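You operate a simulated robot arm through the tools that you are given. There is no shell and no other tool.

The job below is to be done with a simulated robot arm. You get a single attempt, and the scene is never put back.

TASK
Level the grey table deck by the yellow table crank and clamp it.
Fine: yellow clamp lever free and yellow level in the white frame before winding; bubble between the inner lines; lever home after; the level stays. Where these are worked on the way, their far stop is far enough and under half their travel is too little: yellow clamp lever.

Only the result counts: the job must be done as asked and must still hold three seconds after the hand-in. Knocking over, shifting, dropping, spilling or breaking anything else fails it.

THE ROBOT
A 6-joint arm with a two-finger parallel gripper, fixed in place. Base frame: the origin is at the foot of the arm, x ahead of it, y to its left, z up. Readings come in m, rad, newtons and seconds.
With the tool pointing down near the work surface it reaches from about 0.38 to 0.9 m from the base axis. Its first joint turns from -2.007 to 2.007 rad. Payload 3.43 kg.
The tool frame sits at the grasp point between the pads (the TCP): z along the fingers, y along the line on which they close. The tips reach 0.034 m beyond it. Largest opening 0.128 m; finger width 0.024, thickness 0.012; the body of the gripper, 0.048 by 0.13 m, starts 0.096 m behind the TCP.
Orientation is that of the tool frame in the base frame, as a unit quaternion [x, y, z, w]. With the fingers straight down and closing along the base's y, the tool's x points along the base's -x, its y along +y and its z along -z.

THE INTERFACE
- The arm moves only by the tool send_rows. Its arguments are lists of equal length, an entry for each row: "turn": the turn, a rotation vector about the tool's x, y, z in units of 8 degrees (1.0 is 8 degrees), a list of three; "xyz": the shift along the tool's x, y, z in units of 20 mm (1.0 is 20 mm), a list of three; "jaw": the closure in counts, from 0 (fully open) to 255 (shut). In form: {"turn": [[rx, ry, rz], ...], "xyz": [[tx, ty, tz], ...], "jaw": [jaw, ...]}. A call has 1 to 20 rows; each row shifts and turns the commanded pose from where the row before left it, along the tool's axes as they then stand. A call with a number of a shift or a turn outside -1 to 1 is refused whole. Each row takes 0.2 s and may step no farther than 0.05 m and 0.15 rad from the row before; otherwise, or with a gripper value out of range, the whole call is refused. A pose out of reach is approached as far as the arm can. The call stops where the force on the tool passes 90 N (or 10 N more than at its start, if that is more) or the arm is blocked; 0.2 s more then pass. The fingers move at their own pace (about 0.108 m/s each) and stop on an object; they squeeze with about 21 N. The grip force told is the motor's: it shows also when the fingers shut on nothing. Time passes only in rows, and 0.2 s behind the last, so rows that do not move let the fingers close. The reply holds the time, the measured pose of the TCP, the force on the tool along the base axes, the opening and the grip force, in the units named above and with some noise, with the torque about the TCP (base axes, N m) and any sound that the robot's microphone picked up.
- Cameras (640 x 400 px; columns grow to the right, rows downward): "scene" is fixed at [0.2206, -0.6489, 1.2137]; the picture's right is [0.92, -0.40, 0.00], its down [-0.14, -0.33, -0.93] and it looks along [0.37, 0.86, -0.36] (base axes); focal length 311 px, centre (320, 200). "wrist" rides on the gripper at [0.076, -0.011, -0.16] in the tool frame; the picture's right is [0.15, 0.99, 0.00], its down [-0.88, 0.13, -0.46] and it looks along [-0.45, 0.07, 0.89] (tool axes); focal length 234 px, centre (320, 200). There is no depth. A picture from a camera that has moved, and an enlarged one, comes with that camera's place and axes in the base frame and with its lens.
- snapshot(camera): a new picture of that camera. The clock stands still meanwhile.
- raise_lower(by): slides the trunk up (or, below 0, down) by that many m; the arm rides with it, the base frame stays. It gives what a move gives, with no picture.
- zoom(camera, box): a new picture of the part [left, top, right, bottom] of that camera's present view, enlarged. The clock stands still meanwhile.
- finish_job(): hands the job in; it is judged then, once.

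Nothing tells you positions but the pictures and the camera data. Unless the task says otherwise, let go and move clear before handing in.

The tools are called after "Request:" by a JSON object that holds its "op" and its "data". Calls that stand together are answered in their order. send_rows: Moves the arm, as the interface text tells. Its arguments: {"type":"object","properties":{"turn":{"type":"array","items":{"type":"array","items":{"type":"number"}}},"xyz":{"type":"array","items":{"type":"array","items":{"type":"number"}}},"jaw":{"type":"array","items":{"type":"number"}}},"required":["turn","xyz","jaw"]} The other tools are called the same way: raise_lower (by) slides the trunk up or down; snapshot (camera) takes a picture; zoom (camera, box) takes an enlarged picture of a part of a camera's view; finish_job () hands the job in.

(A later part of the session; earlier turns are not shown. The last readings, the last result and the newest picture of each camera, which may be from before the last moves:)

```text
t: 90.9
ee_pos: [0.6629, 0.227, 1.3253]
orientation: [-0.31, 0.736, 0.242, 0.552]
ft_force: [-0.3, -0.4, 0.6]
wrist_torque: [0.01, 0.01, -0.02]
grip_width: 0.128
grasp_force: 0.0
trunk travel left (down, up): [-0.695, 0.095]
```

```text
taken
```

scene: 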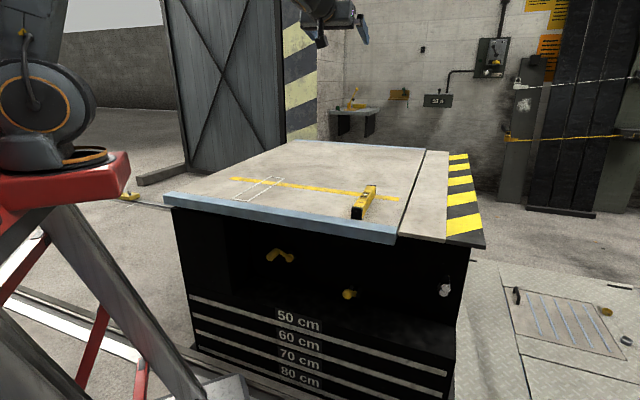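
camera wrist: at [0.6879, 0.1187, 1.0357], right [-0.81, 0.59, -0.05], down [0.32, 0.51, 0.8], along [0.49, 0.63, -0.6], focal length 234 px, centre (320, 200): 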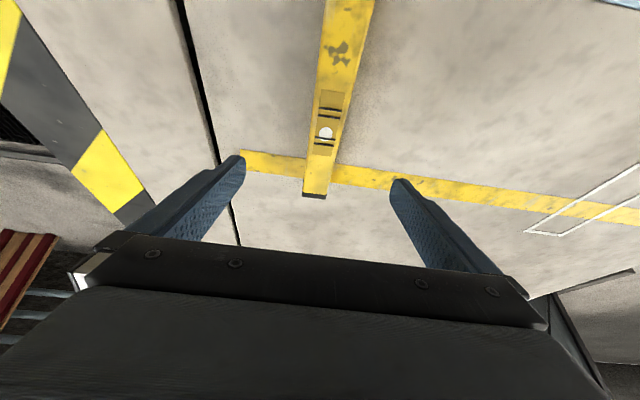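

Request:
{"op": "send_rows", "data": {"turn": [[0, 0, 0], [0, 0, 0], [0, 0, 0], [0, 0, 0], [0, 0, 0], [0, 0, 0], [0, 0, 0], [0, 0, 0], [0, 0, 0], [0, 0, 0], [0, 0, 0], [0, 0, 0], [0, 0, 0], [0, 0, 0], [0, 0, 0], [0, 0, 0], [0, 0, 0]], "xyz": [[0.9, 0, 0.25], [0.9, 0, 0.25], [0.9, 0, 0.25], [0.9, 0.5, 0.25], [0.9, 0.9, 0.25], [0.9, 0.9, 0.25], [0.9, 0.9, 0.25], [0.9, 0.95, 0.35], [0.5, 0.95, 0.4], [0.2, 0.95, 0.4], [0, 0.95, 0.4], [0, 0.95, 0.4], [0, 0.95, 0.4], [0, 0.95, 0.4], [0, 0.95, 0.4], [0, 0.95, 0.4], [0, 0.95, 0.4]], "jaw": [0, 0, 0, 0, 0, 0, 0, 0, 0, 0, 0, 0, 0, 0, 0, 0, 0]}}

Request:
{"op": "snapshot", "data": {"camera": "scene"}}

```text
t: 94.5
ee_pos: [0.522, 0.4529, 1.1463]
orientation: [-0.31, 0.736, 0.242, 0.55]
ft_force: [-0.5, 0.0, -1.2]
wrist_torque: [0.02, -0.03, 0.04]
grip_width: 0.1281
grasp_force: 0.0
trunk travel left (down, up): [-0.695, 0.095]
```

```text
taken
```

scene: 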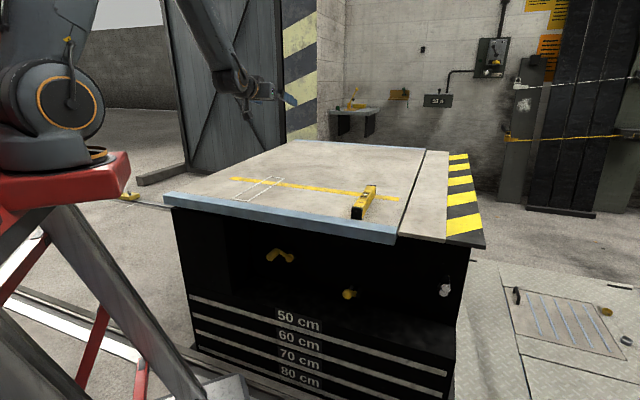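

I shift slightly further left so hand and arm are in one plane, then pitch the hand straight down.

Request:
{"op": "send_rows", "data": {"turn": [[0, 0, 0], [0, 0, 0], [0, 0, 0], [0, 0, 0], [0, 1, 0], [0, 1, 0], [0, 1, 0], [0, 1, 0], [0, 1, 0], [0, 1, 0], [0, 1, 0], [0, 1, 0], [0, 1, 0]], "xyz": [[0, 0.98, 0.1], [0, 0.98, 0.1], [0, 0.98, 0.1], [0, 0.98, 0.1], [0, 0, 0], [0, 0, 0], [0, 0, 0], [0, 0, 0], [0, 0, 0], [0, 0, 0], [0, 0, 0], [0, 0, 0], [0, 0, 0]], "jaw": [0, 0, 0, 0, 0, 0, 0, 0, 0, 0, 0, 0, 0]}}

Request:
{"op": "snapshot", "data": {"camera": "scene"}}

Request:
{"op": "snapshot", "data": {"camera": "wrist"}}

```text
t: 97.3
ee_pos: [0.4706, 0.5111, 1.146]
orientation: [-0.394, 0.919, 0.014, 0.012]
ft_force: [0.1, 0.6, 0.2]
wrist_torque: [0.03, -0.04, 0.01]
grip_width: 0.1279
grasp_force: 0.0
trunk travel left (down, up): [-0.695, 0.095]
```

```text
taken
```

scene: 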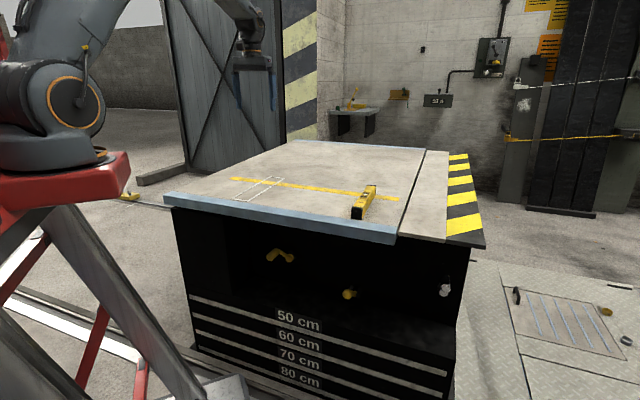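

```text
taken
camera wrist: at [0.4241, 0.4439, 1.3021], right [-0.82, 0.58, 0.01], down [0.51, 0.71, 0.49], along [0.27, 0.4, -0.87], focal length 234 px, centre (320, 200)
```

wrist: 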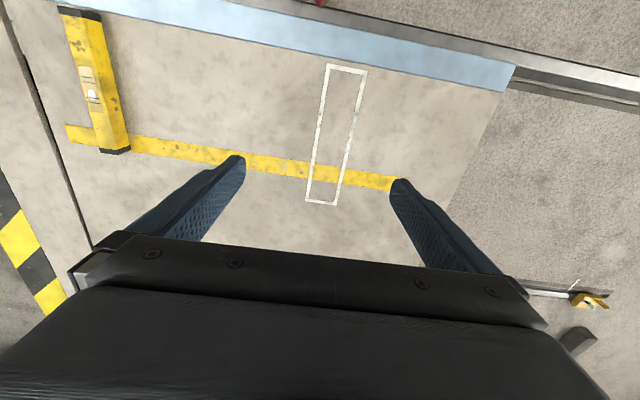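

The wrist is untwisted and the view shows both the frame and the level. I zoom for accurate measurement.

Request:
{"op": "zoom", "data": {"camera": "wrist", "box": [240, 40, 440, 220]}}

Request:
{"op": "zoom", "data": {"camera": "wrist", "box": [20, 0, 180, 170]}}

```text
2.22 times, centred on (340, 130) of wrist
camera zoom: at [0.4241, 0.4439, 1.3021], right [-0.82, 0.58, 0.01], down [0.51, 0.71, 0.49], along [0.27, 0.4, -0.87], focal length 520 px, centre (276, 356)
```

zoom: 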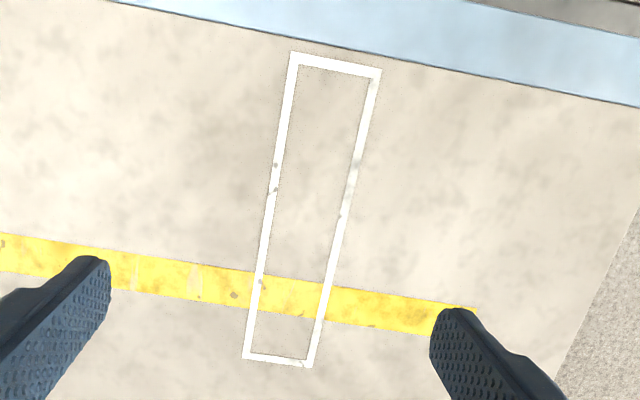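

```text
2.35 times, centred on (100, 85) of wrist
camera zoom: at [0.4241, 0.4439, 1.3021], right [-0.82, 0.58, 0.01], down [0.51, 0.71, 0.49], along [0.27, 0.4, -0.87], focal length 551 px, centre (838, 471)
```

zoom: 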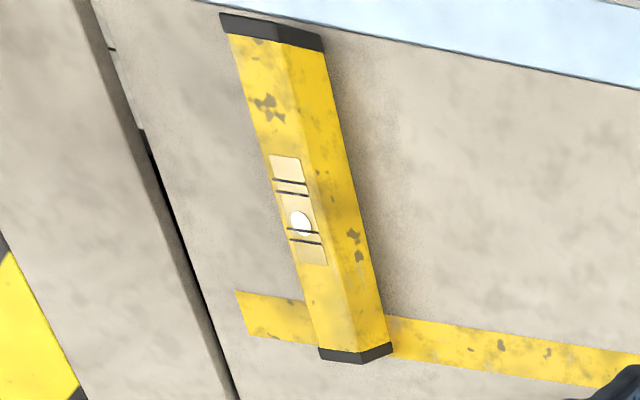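

Frame centre is (0.478, 0.580) along 45.2°, and the level sits at (0.772, 0.235). I move back over the level with the tool straight down.

Request:
{"op": "send_rows", "data": {"turn": [[0.117, 0.236, 0.15], [0, 0, 0], [0, 0, 0], [0, 0, 0], [0, 0, 0], [0, 0, 0], [0, 0, 0], [0, 0, 0], [0, 0, 0], [0, 0, 0], [0, 0, 0], [0, 0, 0], [0, 0, 0], [0, 0, 0], [0, 0, 0], [0, 0, 0], [0, 0, 0], [0, 0, 0], [0, 0, 0], [0, 0, 0]], "xyz": [[-0.04, -0.5, 0], [-0.04, -1, 0.1], [-0.04, -1, 0.2], [-0.04, -1, 0.3], [-0.04, -1, 0.3], [-0.04, -1, 0.3], [-0.04, -1, 0.3], [-0.04, -1, 0.3], [-0.04, -1, 0.3], [-0.04, -1, 0.3], [-0.04, -1, 0.3], [-0.04, -1, 0.3], [-0.04, -1, 0.3], [-0.04, -1, 0.3], [-0.04, -1, 0.3], [-0.04, -1, 0.3], [-0.04, -1, 0.3], [-0.04, -1, 0.3], [-0.04, -1, 0.3], [-0.04, -1, 0.3]], "jaw": [0, 0, 0, 0, 0, 0, 0, 0, 0, 0, 0, 0, 0, 0, 0, 0, 0, 0, 0, 0]}}

Request:
{"op": "snapshot", "data": {"camera": "wrist"}}

Request:
{"op": "snapshot", "data": {"camera": "scene"}}

```text
t: 101.5
ee_pos: [0.7606, 0.2478, 1.0381]
orientation: [-0.384, 0.923, -0.001, 0.001]
ft_force: [-0.5, 0.4, 0.1]
wrist_torque: [0.0, -0.01, 0.01]
grip_width: 0.1278
grasp_force: 0.0
trunk travel left (down, up): [-0.695, 0.095]
```

```text
taken
camera wrist: at [0.7148, 0.1858, 1.1975], right [-0.8, 0.59, 0.0], down [0.53, 0.72, 0.46], along [0.27, 0.37, -0.89], focal length 234 px, centre (320, 200)
```

wrist: 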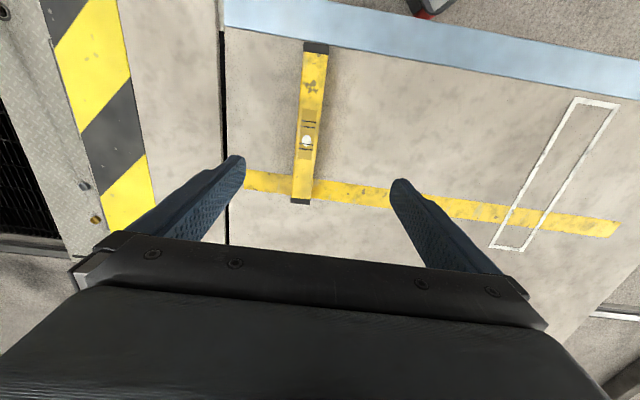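

```text
taken
```

scene: 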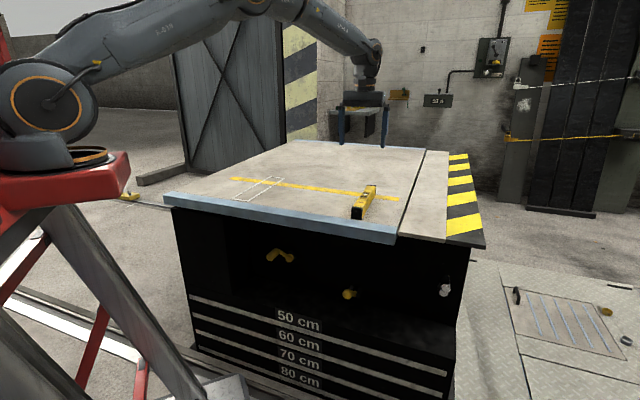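

Everything is in reach now. I centre over the level and descend.

Request:
{"op": "send_rows", "data": {"turn": [[0, 0, 0], [0, 0, 0], [0, 0, 0], [0, 0, 0], [0, 0, 0], [0, 0, 0], [0, 0, 0], [0, 0, 0], [0, 0, 0]], "xyz": [[0.05, -0.855, 0], [0, 0, 1], [0, 0, 1], [0, 0, 1], [0, 0, 1], [0, 0, 1], [0, 0, 1], [0, 0, 1], [0, 0, 1]], "jaw": [0, 0, 0, 0, 0, 0, 0, 0, 0]}}

Request:
{"op": "snapshot", "data": {"camera": "wrist"}}

```text
t: 103.5
ee_pos: [0.77, 0.2369, 0.8793]
orientation: [-0.385, 0.923, -0.001, 0.0]
ft_force: [-1.0, 0.3, -0.5]
wrist_torque: [-0.02, 0.01, 0.0]
grip_width: 0.128
grasp_force: 0.1
trunk travel left (down, up): [-0.695, 0.095]
```

```text
taken
camera wrist: at [0.7244, 0.1749, 1.0376], right [-0.8, 0.59, 0.0], down [0.53, 0.72, 0.46], along [0.27, 0.37, -0.89], focal length 234 px, centre (320, 200)
```

wrist: 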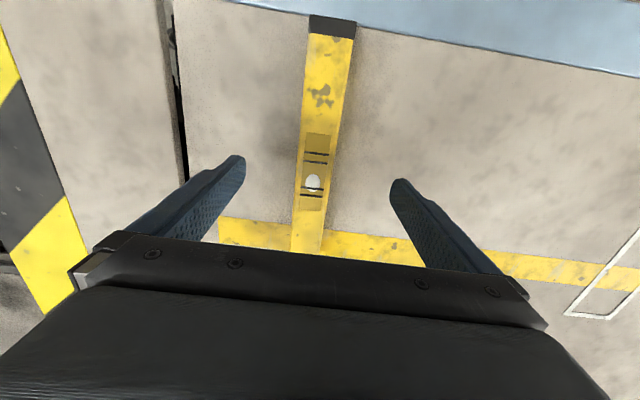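

Centred. I go down the last 4 cm and close.

Request:
{"op": "send_rows", "data": {"turn": [[0, 0, 0], [0, 0, 0], [0, 0, 0], [0, 0, 0], [0, 0, 0], [0, 0, 0], [0, 0, 0], [0, 0, 0]], "xyz": [[0.1, 0, 1], [0.05, 0, 0.7], [0, 0, 0.3], [0, 0, 0], [0, 0, 0], [0, 0, 0], [0, 0, 0], [0, 0, 0]], "jaw": [0, 0, 0, 130, 255, 255, 255, 255]}}

Request:
{"op": "send_rows", "data": {"turn": [[0, 0, 0], [0, 0, 0], [0, 0, 0], [0, 0, 0], [0, 0, 0], [0, 0, 0]], "xyz": [[0, 0, -0.5], [0, 0, -0.9], [0, 0, -0.9], [0, 0, -0.9], [0, 0, -0.9], [0, 0, -0.5]], "jaw": [255, 255, 255, 255, 255, 255]}}

Request:
{"op": "snapshot", "data": {"camera": "wrist"}}

Request:
{"op": "zoom", "data": {"camera": "scene", "box": [280, 80, 440, 220]}}

```text
t: 105.3
ee_pos: [0.7684, 0.2349, 0.8382]
orientation: [-0.384, 0.923, -0.001, 0.001]
ft_force: [-0.3, 0.3, -0.4]
wrist_torque: [0.15, -0.08, 0.02]
grip_width: 0.0336
grasp_force: 20.6
trunk travel left (down, up): [-0.695, 0.095]
```

```text
t: 106.7
ee_pos: [0.7694, 0.2346, 0.9293]
orientation: [-0.384, 0.923, 0.0, 0.0]
ft_force: [0.5, 0.2, -2.3]
wrist_torque: [0.0, -0.02, -0.04]
grip_width: 0.0337
grasp_force: 21.0
trunk travel left (down, up): [-0.695, 0.095]
```

```text
taken
camera wrist: at [0.7229, 0.1722, 1.0886], right [-0.8, 0.59, 0.0], down [0.53, 0.72, 0.46], along [0.27, 0.37, -0.89], focal length 234 px, centre (320, 200)
```

wrist: 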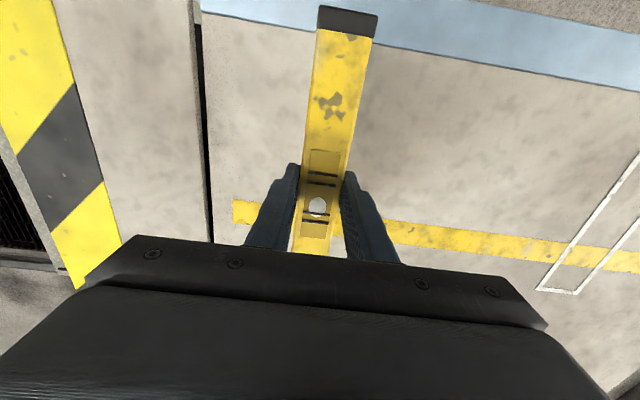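

```text
2.86 times, centred on (360, 150) of scene
camera zoom: at [0.2206, -0.6489, 1.2137], right [0.92, -0.4, 0.0], down [-0.14, -0.33, -0.93], along [0.37, 0.86, -0.36], focal length 889 px, centre (206, 343)
```

zoom: 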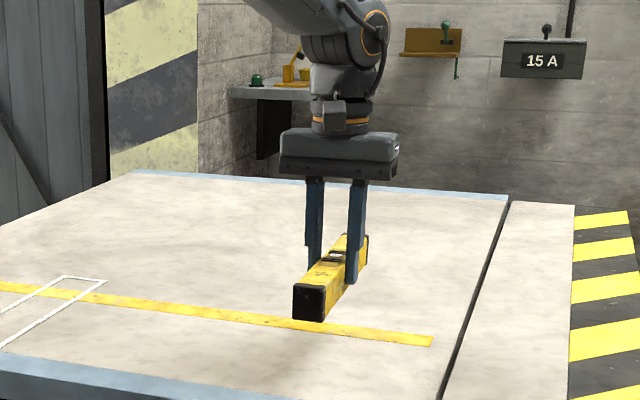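

The level is held again, with its vial right at the grasp point. I carry it to the frame, in two stages.

Request:
{"op": "send_rows", "data": {"turn": [[0, 0, 0], [0, 0, 0], [0, 0, 0], [0, 0, 0], [0, 0, 0], [0, 0, 0], [0, 0, 0], [0, 0, 0], [0, 0, 0], [0, 0, 0], [0, 0, 0], [0, 0, 0]], "xyz": [[-0.085, 0.5, 0], [-0.085, 0.98, 0], [-0.085, 0.98, 0], [-0.085, 0.98, 0], [-0.085, 0.98, 0], [-0.085, 0.98, 0], [-0.085, 0.98, 0], [-0.085, 0.98, 0], [-0.085, 0.98, 0], [-0.085, 0.98, 0], [-0.085, 0.98, 0], [-0.085, 0.98, 0]], "jaw": [255, 255, 255, 255, 255, 255, 255, 255, 255, 255, 255, 255]}}

Request:
{"op": "send_rows", "data": {"turn": [[0, 0, 0], [0, 0, 0], [0, 0, 0], [0, 0, 0], [0, 0, 0], [0, 0, 0], [0, 0, 0], [0, 0, 0], [0, 0, 0], [0, 0, 0], [0, 0, 0], [0, 0, 0]], "xyz": [[-0.085, 0.98, 0], [-0.085, 0.98, 0], [-0.085, 0.98, 0], [-0.085, 0.98, 0], [-0.085, 0.98, 0], [-0.085, 0.98, 0], [-0.085, 0.98, 0], [-0.085, 0.98, 0], [-0.085, 0.98, 0], [-0.085, 0.98, 0], [-0.085, 0.98, 0], [-0.085, 0.4, 0]], "jaw": [255, 255, 255, 255, 255, 255, 255, 255, 255, 255, 255, 255]}}

Request:
{"op": "snapshot", "data": {"camera": "wrist"}}

Request:
{"op": "zoom", "data": {"camera": "scene", "box": [160, 80, 400, 240]}}

```text
t: 109.3
ee_pos: [0.6232, 0.406, 0.9297]
orientation: [-0.384, 0.923, -0.001, 0.0]
ft_force: [-0.1, -0.1, -1.8]
wrist_torque: [-0.02, 0.05, 0.0]
grip_width: 0.0334
grasp_force: 21.4
trunk travel left (down, up): [-0.695, 0.095]
```

```text
t: 111.9
ee_pos: [0.479, 0.5794, 0.9282]
orientation: [-0.384, 0.923, 0.0, 0.0]
ft_force: [-0.8, -0.5, -2.3]
wrist_torque: [0.02, 0.04, -0.01]
grip_width: 0.0338
grasp_force: 21.2
trunk travel left (down, up): [-0.695, 0.095]
```

```text
taken
camera wrist: at [0.4332, 0.518, 1.0871], right [-0.8, 0.59, 0.0], down [0.53, 0.72, 0.46], along [0.27, 0.37, -0.89], focal length 234 px, centre (320, 200)
```

wrist: 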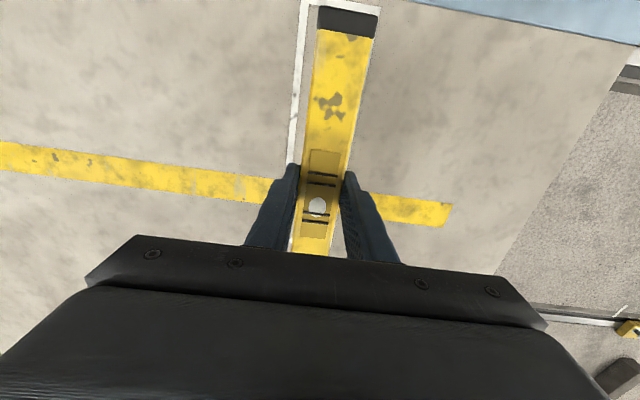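

```text
2.50 times, centred on (280, 160) of scene
camera zoom: at [0.2206, -0.6489, 1.2137], right [0.92, -0.4, 0.0], down [-0.14, -0.33, -0.93], along [0.37, 0.86, -0.36], focal length 778 px, centre (420, 300)
```

zoom: 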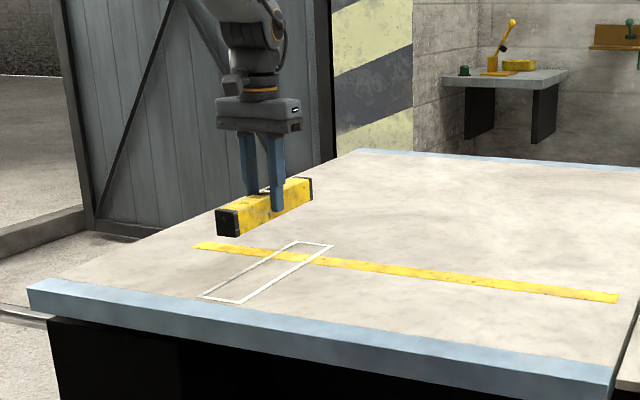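

The level is over the frame. I descend most of the way, then finely until contact.

Request:
{"op": "send_rows", "data": {"turn": [[0, 0, 0], [0, 0, 0], [0, 0, 0], [0, 0, 0], [0, 0, 0]], "xyz": [[0, 0, 0.9], [0, 0, 0.9], [0, 0, 0.9], [0, 0, 0.9], [0, 0, 0.4]], "jaw": [255, 255, 255, 255, 255]}}

Request:
{"op": "snapshot", "data": {"camera": "wrist"}}

Request:
{"op": "zoom", "data": {"camera": "scene", "box": [200, 120, 340, 220]}}

```text
t: 113.1
ee_pos: [0.4804, 0.5787, 0.8494]
orientation: [-0.385, 0.923, -0.001, 0.001]
ft_force: [-0.6, 0.1, -1.6]
wrist_torque: [-0.02, 0.03, 0.03]
grip_width: 0.0337
grasp_force: 20.7
trunk travel left (down, up): [-0.695, 0.095]
```

```text
taken
camera wrist: at [0.4338, 0.5163, 1.008], right [-0.8, 0.59, 0.0], down [0.53, 0.72, 0.46], along [0.27, 0.37, -0.89], focal length 234 px, centre (320, 200)
```

wrist: 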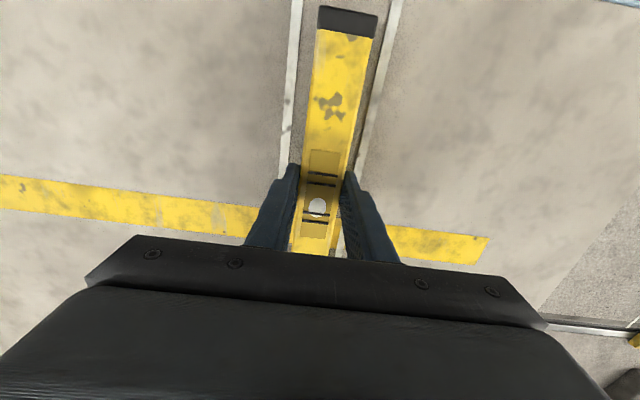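

```text
4.00 times, centred on (270, 170) of scene
camera zoom: at [0.2206, -0.6489, 1.2137], right [0.92, -0.4, 0.0], down [-0.14, -0.33, -0.93], along [0.37, 0.86, -0.36], focal length 1244 px, centre (520, 320)
```

zoom: 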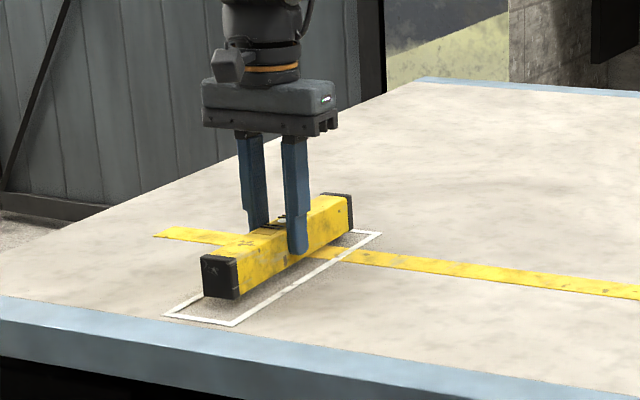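

Request:
{"op": "send_rows", "data": {"turn": [[0, 0, 0], [0, 0, 0], [0, 0, 0]], "xyz": [[0, 0, 0.15], [0, 0, 0.15], [0, 0, 0.1]], "jaw": [255, 255, 255]}}

Request:
{"op": "send_rows", "data": {"turn": [[0, 0, 0], [0, 0, 0]], "xyz": [[0, 0, 0.06], [0, 0, 0.06]], "jaw": [255, 255]}}

```text
t: 113.9
ee_pos: [0.4793, 0.5792, 0.8408]
orientation: [-0.385, 0.923, -0.001, 0.001]
ft_force: [0.2, -0.3, -1.1]
wrist_torque: [0.0, -0.01, -0.01]
grip_width: 0.0336
grasp_force: 20.9
trunk travel left (down, up): [-0.695, 0.095]
```

```text
t: 114.5
ee_pos: [0.4789, 0.5786, 0.8397]
orientation: [-0.384, 0.923, -0.001, 0.001]
ft_force: [0.7, -0.2, 0.0]
wrist_torque: [-0.01, 0.03, -0.01]
grip_width: 0.0337
grasp_force: 20.9
trunk travel left (down, up): [-0.695, 0.095]
```

Request:
{"op": "send_rows", "data": {"turn": [[0, 0, 0], [0, 0, 0]], "xyz": [[0, 0, 0.05], [0, 0, 0.03]], "jaw": [255, 255]}}

```text
t: 115.1
ee_pos: [0.4787, 0.5796, 0.8391]
orientation: [-0.384, 0.923, 0.0, 0.001]
ft_force: [-2.3, -1.2, 6.3]
wrist_torque: [-0.01, 0.13, 0.01]
grip_width: 0.0336
grasp_force: 20.7
trunk travel left (down, up): [-0.695, 0.095]
```

Firm contact. I release and rise straight up.

Request:
{"op": "send_rows", "data": {"turn": [[0, 0, 0], [0, 0, 0], [0, 0, 0], [0, 0, 0], [0, 0, 0], [0, 0, 0], [0, 0, 0], [0, 0, 0], [0, 0, 0]], "xyz": [[0, 0, 0], [0, 0, 0], [0, 0, 0], [0, 0, 0], [0, 0, -0.5], [0, 0, -1], [0, 0, -1], [0, 0, -1], [0, 0, -1]], "jaw": [200, 150, 100, 50, 50, 50, 50, 50, 50]}}

Request:
{"op": "snapshot", "data": {"camera": "wrist"}}

Request:
{"op": "zoom", "data": {"camera": "scene", "box": [200, 120, 340, 220]}}

```text
t: 117.1
ee_pos: [0.4782, 0.5791, 0.9277]
orientation: [-0.384, 0.923, 0.0, 0.001]
ft_force: [0.2, -0.6, -0.2]
wrist_torque: [0.01, 0.02, 0.01]
grip_width: 0.1032
grasp_force: 0.0
trunk travel left (down, up): [-0.695, 0.095]
```

```text
taken
camera wrist: at [0.4328, 0.517, 1.0861], right [-0.8, 0.59, 0.0], down [0.53, 0.72, 0.46], along [0.27, 0.37, -0.89], focal length 234 px, centre (320, 200)
```

wrist: 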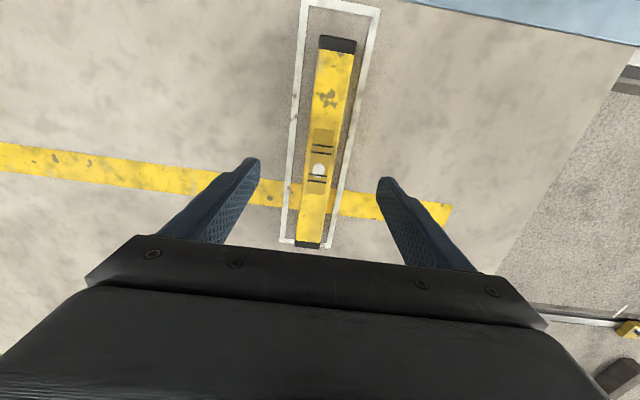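

```text
4.00 times, centred on (270, 170) of scene
camera zoom: at [0.2206, -0.6489, 1.2137], right [0.92, -0.4, 0.0], down [-0.14, -0.33, -0.93], along [0.37, 0.86, -0.36], focal length 1244 px, centre (520, 320)
```

zoom: 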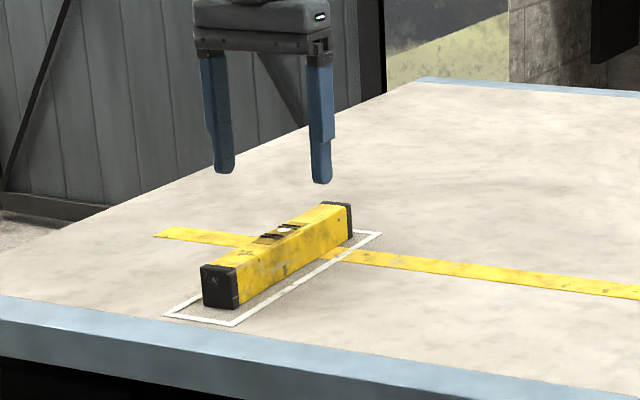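

The level sits centred in the white frame. I check how well the bubble can be read from the scene camera.

Request:
{"op": "zoom", "data": {"camera": "scene", "box": [258, 170, 282, 185]}}

Request:
{"op": "zoom", "data": {"camera": "wrist", "box": [290, 110, 350, 215]}}

```text
16.00 times, centred on (270, 178) of scene
camera zoom: at [0.2206, -0.6489, 1.2137], right [0.92, -0.4, 0.0], down [-0.14, -0.33, -0.93], along [0.37, 0.86, -0.36], focal length 4977 px, centre (1120, 560)
```

zoom: 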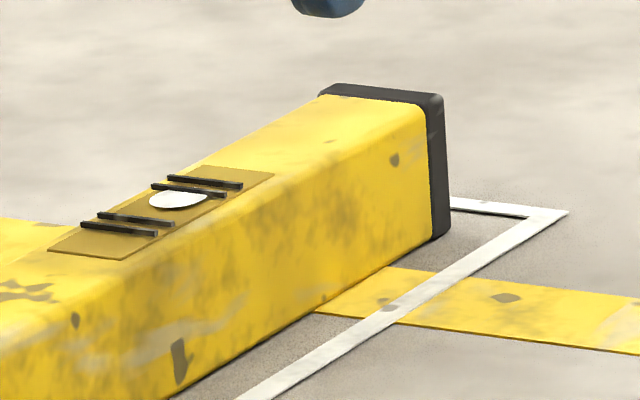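

```text
3.81 times, centred on (320, 162) of wrist
camera zoom: at [0.4328, 0.517, 1.0861], right [-0.8, 0.59, 0.0], down [0.53, 0.72, 0.46], along [0.27, 0.37, -0.89], focal length 892 px, centre (320, 343)
```

zoom: 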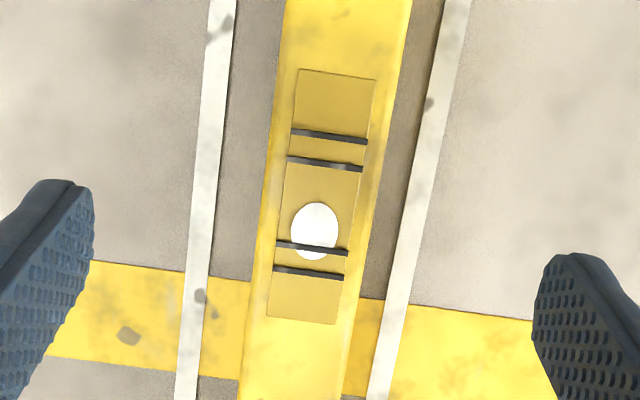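

The bubble reads clearly: it sits at the far inner line, so the far side is high. Next is the crank: I rise, move back to in front of the table edge, and raise the trunk.

Request:
{"op": "send_rows", "data": {"turn": [[0, 0, 0], [0, 0, 0], [0, 0, 0], [0, 0, 0], [0, 0, 0], [0, 0, 0], [0, 0, 0], [0, 0, 0], [0, 0, 0], [0, 0, 0], [0, 0, 0], [0, 0, 0], [0, 0, 0], [0, 0, 0], [0, 0, 0], [0, 0, 0], [0, 0, 0], [0, 0, 0], [0, 0, 0], [0, 0, 0]], "xyz": [[0, 0, -1], [0, 0, -1], [0, 0, -1], [0.965, -0.635, 0], [0.965, -0.635, 0], [0.965, -0.635, 0], [0.965, -0.635, 0], [0.965, -0.635, 0], [0.965, -0.635, 0], [0.965, -0.635, 0], [0.965, -0.635, 0], [0.965, -0.635, 0], [0.965, -0.635, 0], [0.965, -0.635, 0], [0.965, -0.635, 0], [0.965, -0.635, 0], [0.965, -0.635, 0], [0.965, -0.635, 0], [0.965, -0.635, 0], [0.965, -0.635, 0]], "jaw": [50, 50, 50, 50, 50, 50, 50, 50, 50, 50, 50, 50, 50, 50, 50, 50, 50, 50, 50, 50]}}

Request:
{"op": "raise_lower", "data": {"by": 0.09}}

Request:
{"op": "snapshot", "data": {"camera": "wrist"}}

Request:
{"op": "snapshot", "data": {"camera": "scene"}}

```text
t: 121.3
ee_pos: [0.3997, 0.196, 0.9864]
orientation: [-0.385, 0.923, -0.001, 0.001]
ft_force: [0.1, 0.1, 0.3]
wrist_torque: [0.03, 0.01, 0.02]
grip_width: 0.1027
grasp_force: 0.0
trunk travel left (down, up): [-0.695, 0.095]
```

```text
t: 122.6
ee_pos: [0.4015, 0.1933, 1.0769]
orientation: [-0.384, 0.923, -0.001, 0.0]
ft_force: [1.2, -0.1, -0.7]
wrist_torque: [0.02, 0.0, 0.0]
grip_width: 0.1028
grasp_force: 0.0
trunk travel left (down, up): [-0.785, 0.005]
```

```text
taken
camera wrist: at [0.3543, 0.1328, 1.2361], right [-0.8, 0.59, 0.0], down [0.53, 0.72, 0.46], along [0.27, 0.37, -0.89], focal length 234 px, centre (320, 200)
```

wrist: 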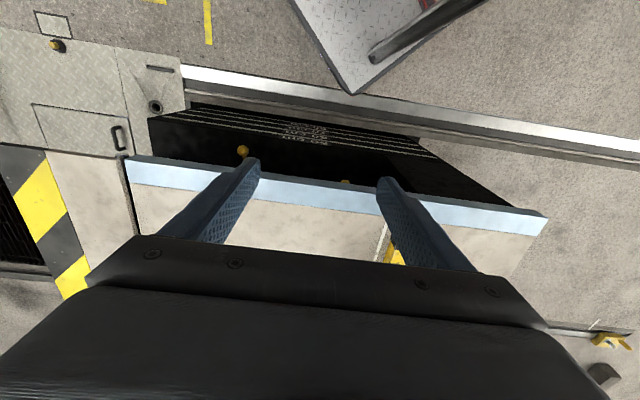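

```text
taken
```

scene: 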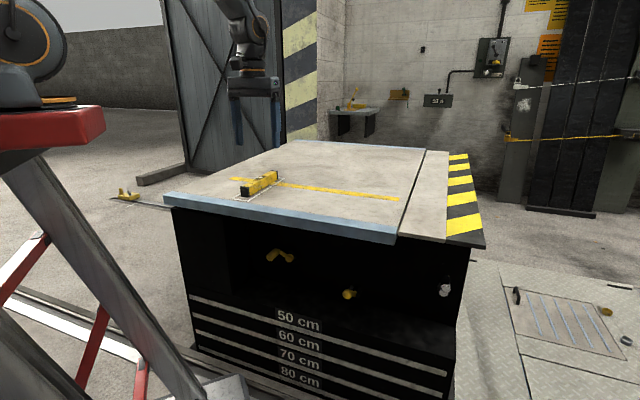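

The hand is in front of the edge in the crank's lane. I descend in front of the deck with the tool down.

Request:
{"op": "send_rows", "data": {"turn": [[0, 0, 0], [0, 0, 0], [0, 0, 0], [0, 0, 0], [0, 0, 0], [0, 0, 0], [0, 0, 0], [0, 0, 0], [0, 0, 0], [0, 0, 0], [0, 0, 0], [0, 0, 0], [0, 0, 0], [0, 0, 0], [0, 0, 0], [0, 0, 0]], "xyz": [[0, 0, 1], [0, 0, 1], [0, 0, 1], [0, 0, 1], [0, 0, 1], [0, 0, 1], [0, 0, 1], [0, 0, 1], [0, 0, 1], [0, 0, 1], [0, 0, 1], [0, 0, 1], [0, 0, 1], [0, 0, 1], [0, 0, 1], [0, 0, 1]], "jaw": [50, 50, 50, 50, 50, 50, 50, 50, 50, 50, 50, 50, 50, 50, 50, 50]}}

Request:
{"op": "send_rows", "data": {"turn": [[0, -1, 0], [0, -1, 0], [0, -1, 0], [0, -1, 0], [0, -1, 0], [0, -1, 0]], "xyz": [[0, 0, 0.8], [0, 0, 0.8], [0, 0, 0], [0, 0, 0], [0, 0, 0], [0, 0, 0]], "jaw": [50, 50, 50, 50, 50, 50]}}

Request:
{"op": "snapshot", "data": {"camera": "wrist"}}

Request:
{"op": "snapshot", "data": {"camera": "scene"}}

```text
t: 126.0
ee_pos: [0.3997, 0.1936, 0.7566]
orientation: [-0.384, 0.923, 0.0, 0.001]
ft_force: [-0.8, 0.1, -1.0]
wrist_torque: [-0.02, 0.0, 0.0]
grip_width: 0.1028
grasp_force: 0.0
trunk travel left (down, up): [-0.785, 0.005]
```

```text
t: 127.4
ee_pos: [0.4019, 0.1953, 0.725]
orientation: [-0.351, 0.843, 0.157, 0.377]
ft_force: [-0.7, 0.2, 1.0]
wrist_torque: [0.0, 0.02, 0.02]
grip_width: 0.1029
grasp_force: 0.1
trunk travel left (down, up): [-0.785, 0.005]
```

```text
taken
camera wrist: at [0.2901, 0.0675, 0.7752], right [-0.77, 0.63, -0.11], down [0.08, 0.27, 0.96], along [0.63, 0.73, -0.26], focal length 234 px, centre (320, 200)
```

wrist: 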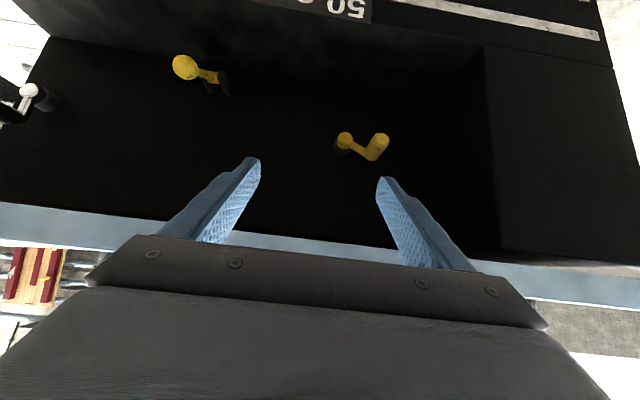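

```text
taken
```

scene: 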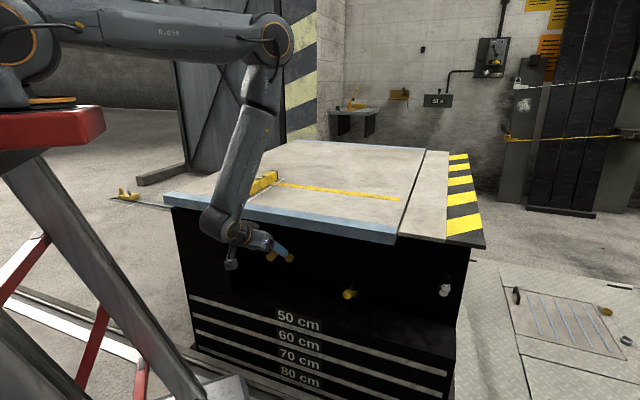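

Same good view as before, with the lever seen at its free stop. I continue down and pitch further to point into the recess at the crank.

Request:
{"op": "send_rows", "data": {"turn": [[0, 0, 0], [0, 0, 0], [0, 0, 0], [0, 0, 0], [0, -1, 0], [0, -1, 0], [0, -1, 0], [0, -0.4, 0]], "xyz": [[0.93, 0.3, 0.83], [0.93, 0.3, 0.83], [0.93, 0.3, 0.83], [0.93, 0.3, 0.83], [0, 0, 0], [0, 0, 0], [0, 0, 0], [0, 0, 0]], "jaw": [50, 50, 50, 50, 50, 50, 50, 50]}}

Request:
{"op": "snapshot", "data": {"camera": "wrist"}}

Request:
{"op": "snapshot", "data": {"camera": "scene"}}

```text
t: 129.2
ee_pos: [0.3857, 0.2121, 0.6262]
orientation: [-0.304, 0.731, 0.234, 0.564]
ft_force: [0.5, 0.4, -0.3]
wrist_torque: [-0.01, -0.04, 0.0]
grip_width: 0.103
grasp_force: 0.1
trunk travel left (down, up): [-0.785, 0.005]
```

```text
taken
camera wrist: at [0.27, 0.0813, 0.5926], right [-0.73, 0.67, -0.14], down [-0.25, -0.06, 0.97], along [0.64, 0.74, 0.21], focal length 234 px, centre (320, 200)
```

wrist: 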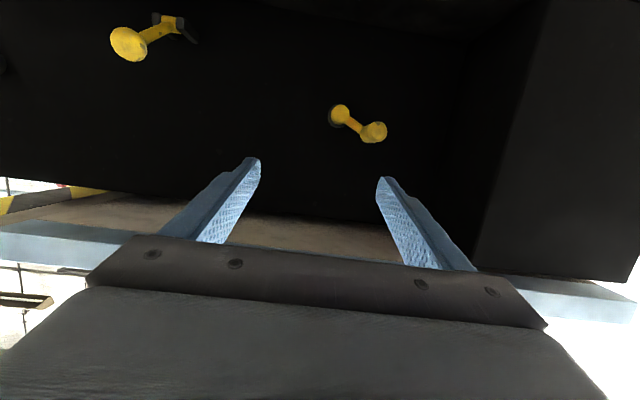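

```text
taken
```

scene: 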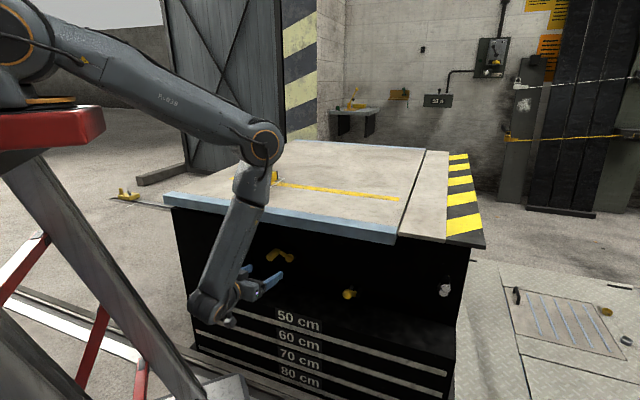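

Request:
{"op": "zoom", "data": {"camera": "wrist", "box": [300, 80, 420, 170]}}

Request:
{"op": "zoom", "data": {"camera": "scene", "box": [255, 235, 305, 275]}}

Request:
{"op": "zoom", "data": {"camera": "scene", "box": [240, 160, 300, 200]}}

```text
4.44 times, centred on (360, 125) of wrist
camera zoom: at [0.27, 0.0813, 0.5926], right [-0.73, 0.67, -0.14], down [-0.25, -0.06, 0.97], along [0.64, 0.74, 0.21], focal length 1041 px, centre (142, 533)
```

zoom: 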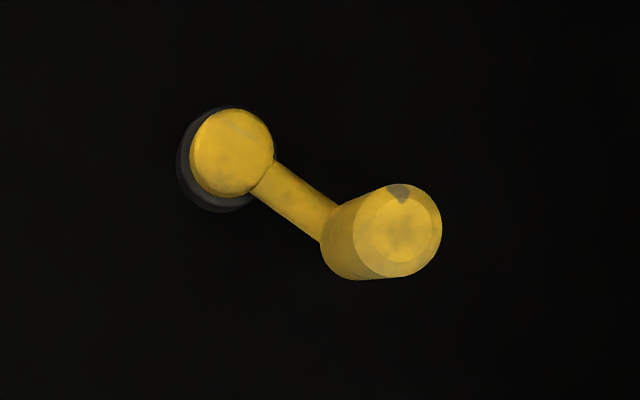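

```text
10.00 times, centred on (280, 255) of scene
camera zoom: at [0.2206, -0.6489, 1.2137], right [0.92, -0.4, 0.0], down [-0.14, -0.33, -0.93], along [0.37, 0.86, -0.36], focal length 3110 px, centre (720, -350)
```

zoom: 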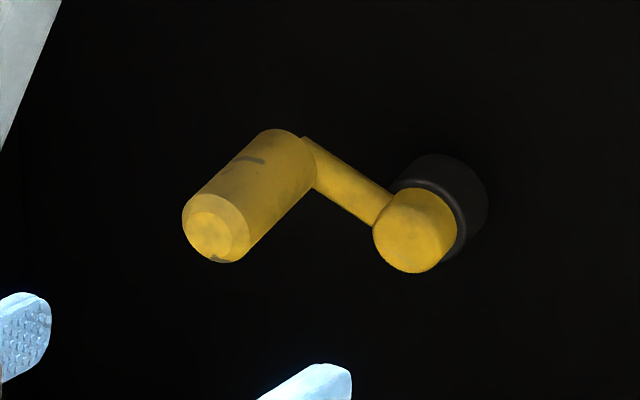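

```text
10.00 times, centred on (270, 180) of scene
camera zoom: at [0.2206, -0.6489, 1.2137], right [0.92, -0.4, 0.0], down [-0.14, -0.33, -0.93], along [0.37, 0.86, -0.36], focal length 3110 px, centre (820, 400)
```

zoom: 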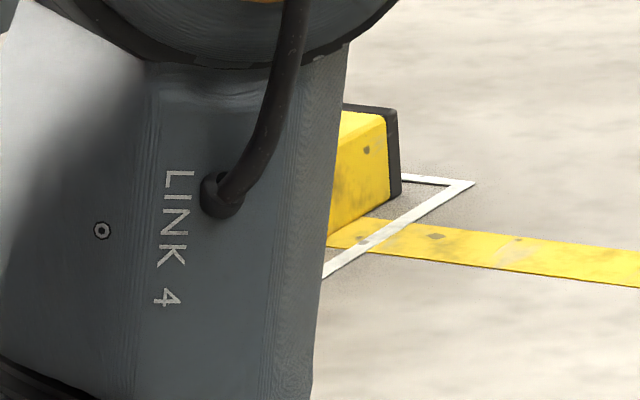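

Precise crank geometry: hub at w≈0.677, u≈0.093, z≈0.531; the handle is 28 mm thick, from w≈0.609 to 0.666, at u≈0.040, z≈0.558 (upper left of hub, radius ~6 cm). I square the hand up horizontally and move to just before the handle.

Request:
{"op": "send_rows", "data": {"turn": [[0, -0.8, 0], [0, -0.8, 0], [0, 0, 0], [0, 0, 0], [0, 0, 0], [0, 0, 0], [0, 0, 0]], "xyz": [[0, 0, 0], [0, 0, 0], [0.8, 1, 0.4], [0.8, 1, 0.4], [0.8, 1, 0.4], [0.8, 1, 0.4], [0, 0.3, 0.9]], "jaw": [115, 115, 115, 115, 115, 115, 115]}}

Request:
{"op": "snapshot", "data": {"camera": "wrist"}}

Request:
{"op": "snapshot", "data": {"camera": "scene"}}

```text
t: 130.8
ee_pos: [0.3589, 0.3084, 0.5592]
orientation: [-0.277, 0.664, 0.267, 0.641]
ft_force: [0.5, 0.5, 0.8]
wrist_torque: [0.02, -0.02, 0.0]
grip_width: 0.0705
grasp_force: 0.1
trunk travel left (down, up): [-0.785, 0.005]
```

```text
taken
camera wrist: at [0.2519, 0.185, 0.4884], right [-0.7, 0.69, -0.15], down [-0.39, -0.21, 0.9], along [0.59, 0.69, 0.42], focal length 234 px, centre (320, 200)
```

wrist: 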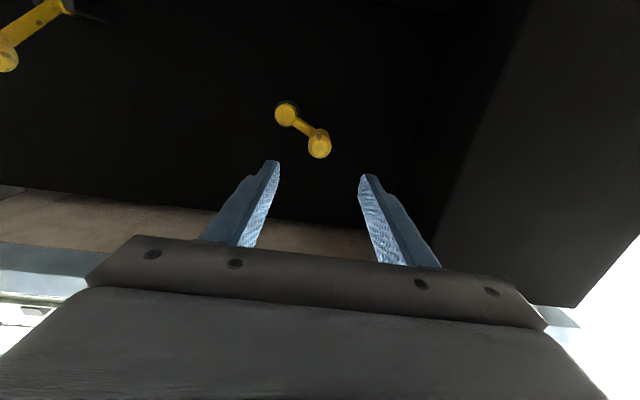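

```text
taken
```

scene: 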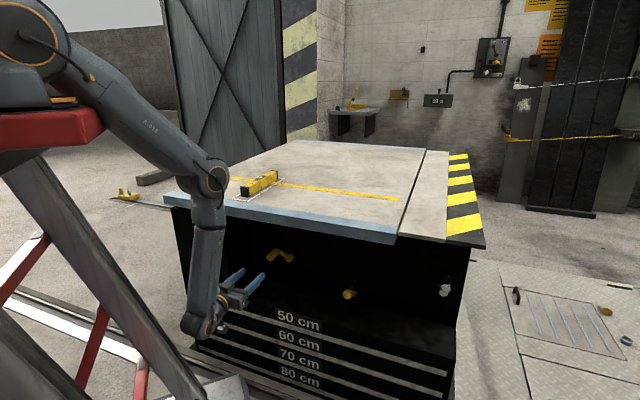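

The hand points straight at the handle and the level is visible to the scene camera at the same time. I advance onto the handle.

Request:
{"op": "send_rows", "data": {"turn": [[0, 0, 0], [0, 0, 0], [0, 0, 0], [0, 0, 0], [0, 0, 0]], "xyz": [[0, 0, 1], [0, 0, 1], [0, 0, 1], [0, 0, 1], [0, 0, 0.9]], "jaw": [115, 115, 115, 115, 115]}}

Request:
{"op": "snapshot", "data": {"camera": "wrist"}}

Request:
{"op": "snapshot", "data": {"camera": "scene"}}

```text
t: 132.0
ee_pos: [0.427, 0.378, 0.5569]
orientation: [-0.276, 0.665, 0.266, 0.641]
ft_force: [-0.3, -0.4, -0.6]
wrist_torque: [0.01, 0.02, -0.01]
grip_width: 0.0702
grasp_force: 0.1
trunk travel left (down, up): [-0.785, 0.005]
```

```text
taken
camera wrist: at [0.3201, 0.2534, 0.4866], right [-0.71, 0.69, -0.15], down [-0.39, -0.21, 0.9], along [0.59, 0.69, 0.42], focal length 234 px, centre (320, 200)
```

wrist: 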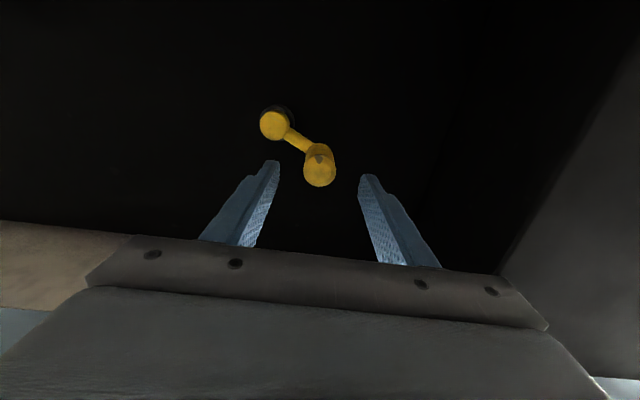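

```text
taken
```

scene: 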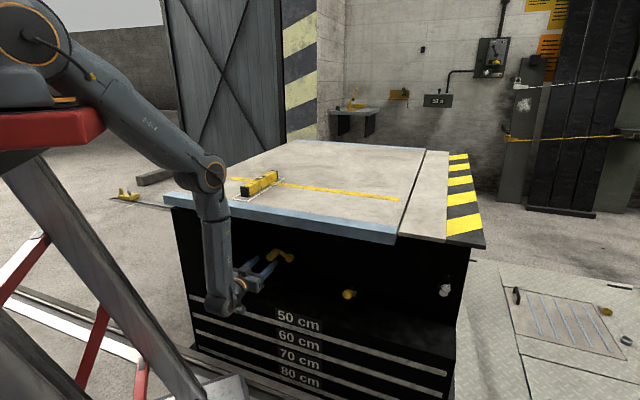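

Aligned to within a couple of millimetres. I advance the last 4.7 cm and grip the handle.

Request:
{"op": "send_rows", "data": {"turn": [[0, 0, 0], [0, 0, 0], [0, 0, 0], [0, 0, 0], [0, 0, 0], [0, 0, 0], [0, 0, 0], [0, 0, 0]], "xyz": [[0.04, -0.03, 0.9], [0.04, -0.03, 0.9], [0.02, 0, 0.5], [0, 0, 0], [0, 0, 0], [0, 0, 0], [0, 0, 0], [0, 0, 0]], "jaw": [115, 115, 115, 160, 200, 255, 255, 255]}}

Request:
{"op": "snapshot", "data": {"camera": "wrist"}}

Request:
{"op": "zoom", "data": {"camera": "scene", "box": [190, 150, 350, 320]}}

Request:
{"op": "zoom", "data": {"camera": "scene", "box": [255, 170, 279, 185]}}

```text
t: 133.8
ee_pos: [0.4597, 0.4099, 0.5538]
orientation: [-0.277, 0.664, 0.267, 0.641]
ft_force: [-4.4, 2.9, -1.2]
wrist_torque: [-0.12, 0.09, -0.71]
grip_width: 0.0296
grasp_force: 44.6
trunk travel left (down, up): [-0.785, 0.005]
```

```text
taken
camera wrist: at [0.3528, 0.2855, 0.4826], right [-0.71, 0.69, -0.15], down [-0.39, -0.21, 0.9], along [0.59, 0.69, 0.42], focal length 234 px, centre (320, 200)
```

wrist: 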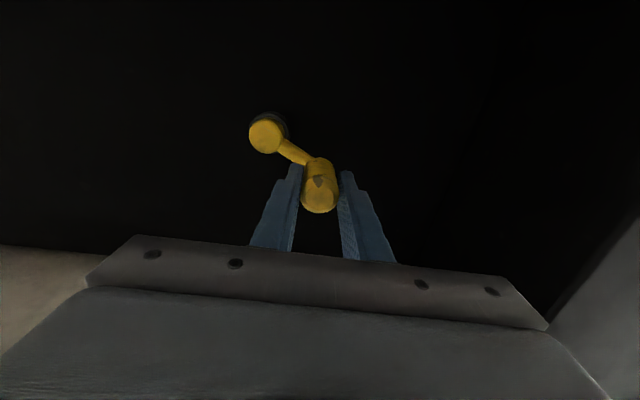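

```text
2.35 times, centred on (270, 235) of scene
camera zoom: at [0.2206, -0.6489, 1.2137], right [0.92, -0.4, 0.0], down [-0.14, -0.33, -0.93], along [0.37, 0.86, -0.36], focal length 732 px, centre (438, 118)
```

zoom: 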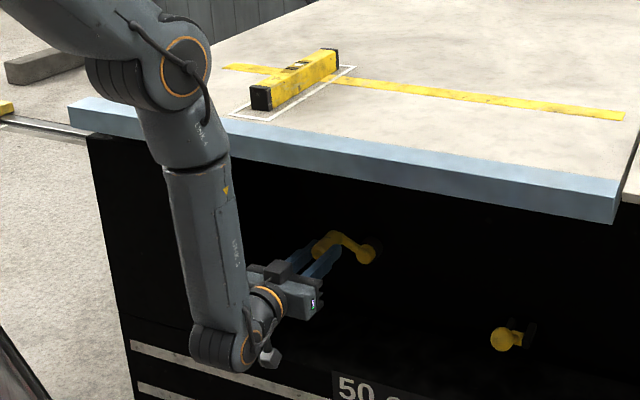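

```text
16.00 times, centred on (267, 178) of scene
camera zoom: at [0.2206, -0.6489, 1.2137], right [0.92, -0.4, 0.0], down [-0.14, -0.33, -0.93], along [0.37, 0.86, -0.36], focal length 4977 px, centre (1168, 560)
```

zoom: 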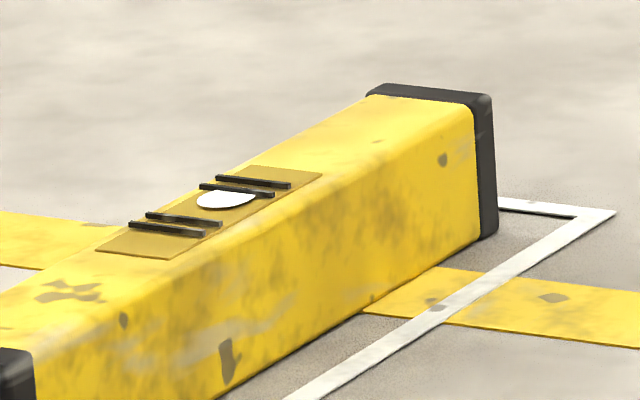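

The handle is gripped. I wind it a first 25° clockwise as a trial, then check the force and the bubble.

Request:
{"op": "send_rows", "data": {"turn": [[0, 0, 0], [0, 0, 0]], "xyz": [[-0.555, -0.36, 0], [-0.45, -0.45, 0]], "jaw": [255, 255]}}

Request:
{"op": "snapshot", "data": {"camera": "wrist"}}

Request:
{"op": "zoom", "data": {"camera": "scene", "box": [255, 170, 279, 185]}}

```text
t: 134.4
ee_pos: [0.4698, 0.3967, 0.5737]
orientation: [-0.277, 0.663, 0.267, 0.642]
ft_force: [-16.7, -3.1, 7.6]
wrist_torque: [0.15, -0.15, -0.65]
grip_width: 0.0291
grasp_force: 44.9
trunk travel left (down, up): [-0.785, 0.005]
```

```text
taken
camera wrist: at [0.3642, 0.2743, 0.5024], right [-0.71, 0.69, -0.15], down [-0.39, -0.21, 0.9], along [0.59, 0.69, 0.42], focal length 234 px, centre (320, 200)
```

wrist: 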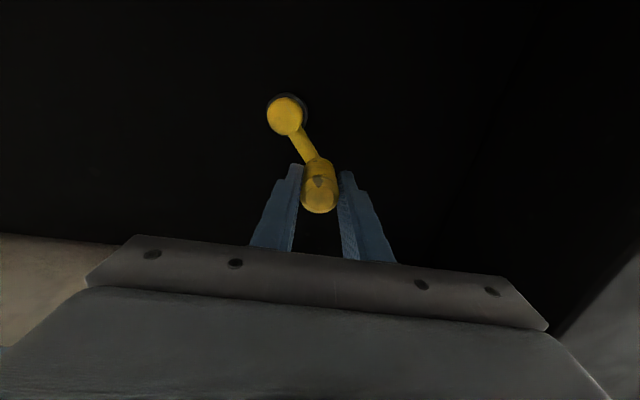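

```text
16.00 times, centred on (267, 178) of scene
camera zoom: at [0.2206, -0.6489, 1.2137], right [0.92, -0.4, 0.0], down [-0.14, -0.33, -0.93], along [0.37, 0.86, -0.36], focal length 4977 px, centre (1168, 560)
```

zoom: 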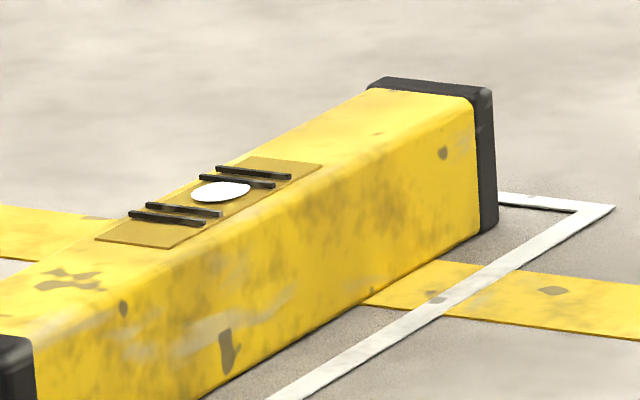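

The trial moves the bubble toward the centre, so clockwise is right. I continue about 36° more.

Request:
{"op": "send_rows", "data": {"turn": [[0, 0, 0], [0, 0, 0], [0, 0, 0]], "xyz": [[-0.35, -0.535, 0], [-0.225, -0.59, 0], [-0.1, -0.63, 0]], "jaw": [255, 255, 255]}}

Request:
{"op": "snapshot", "data": {"camera": "wrist"}}

Request:
{"op": "zoom", "data": {"camera": "scene", "box": [255, 170, 279, 185]}}

```text
t: 135.2
ee_pos: [0.4967, 0.3725, 0.5852]
orientation: [-0.275, 0.666, 0.264, 0.642]
ft_force: [-13.4, -14.1, 4.7]
wrist_torque: [0.59, -0.6, -0.19]
grip_width: 0.0292
grasp_force: 45.0
trunk travel left (down, up): [-0.785, 0.005]
```

```text
taken
camera wrist: at [0.3896, 0.249, 0.5154], right [-0.7, 0.7, -0.15], down [-0.39, -0.21, 0.9], along [0.59, 0.69, 0.42], focal length 234 px, centre (320, 200)
```

wrist: 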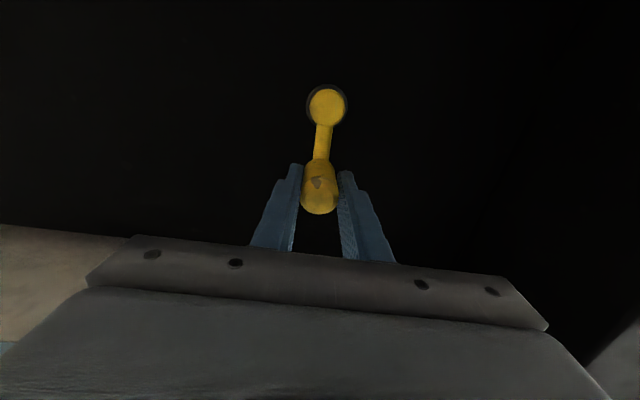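

```text
16.00 times, centred on (267, 178) of scene
camera zoom: at [0.2206, -0.6489, 1.2137], right [0.92, -0.4, 0.0], down [-0.14, -0.33, -0.93], along [0.37, 0.86, -0.36], focal length 4977 px, centre (1168, 560)
```

zoom: 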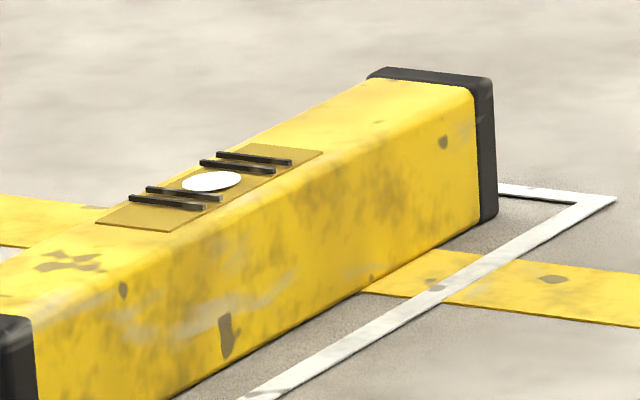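

The bubble is now nearly centred. I hold still a moment to let it settle and look again.

Request:
{"op": "send_rows", "data": {"turn": [[0, 0, 0], [0, 0, 0], [0, 0, 0], [0, 0, 0], [0, 0, 0]], "xyz": [[0, 0, 0], [0, 0, 0], [0, 0, 0], [0, 0, 0], [0, 0, 0]], "jaw": [255, 255, 255, 255, 255]}}

Request:
{"op": "zoom", "data": {"camera": "scene", "box": [258, 171, 276, 182]}}

```text
t: 136.4
ee_pos: [0.4955, 0.3723, 0.5863]
orientation: [-0.277, 0.665, 0.266, 0.641]
ft_force: [-14.5, -16.4, 0.9]
wrist_torque: [0.08, -0.08, -0.39]
grip_width: 0.0289
grasp_force: 45.0
trunk travel left (down, up): [-0.785, 0.005]
```

```text
16.00 times, centred on (267, 176) of scene
camera zoom: at [0.2206, -0.6489, 1.2137], right [0.92, -0.4, 0.0], down [-0.14, -0.33, -0.93], along [0.37, 0.86, -0.36], focal length 4977 px, centre (1168, 576)
```

zoom: 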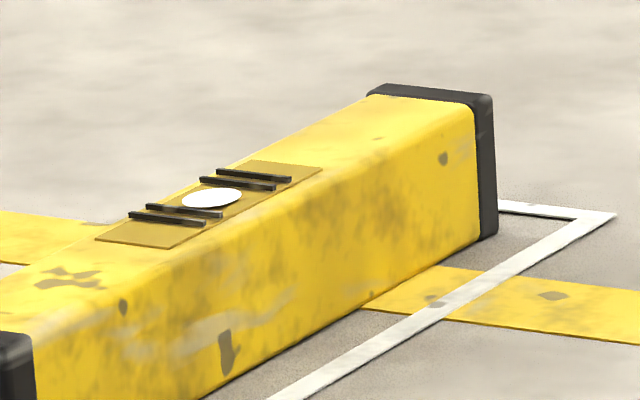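

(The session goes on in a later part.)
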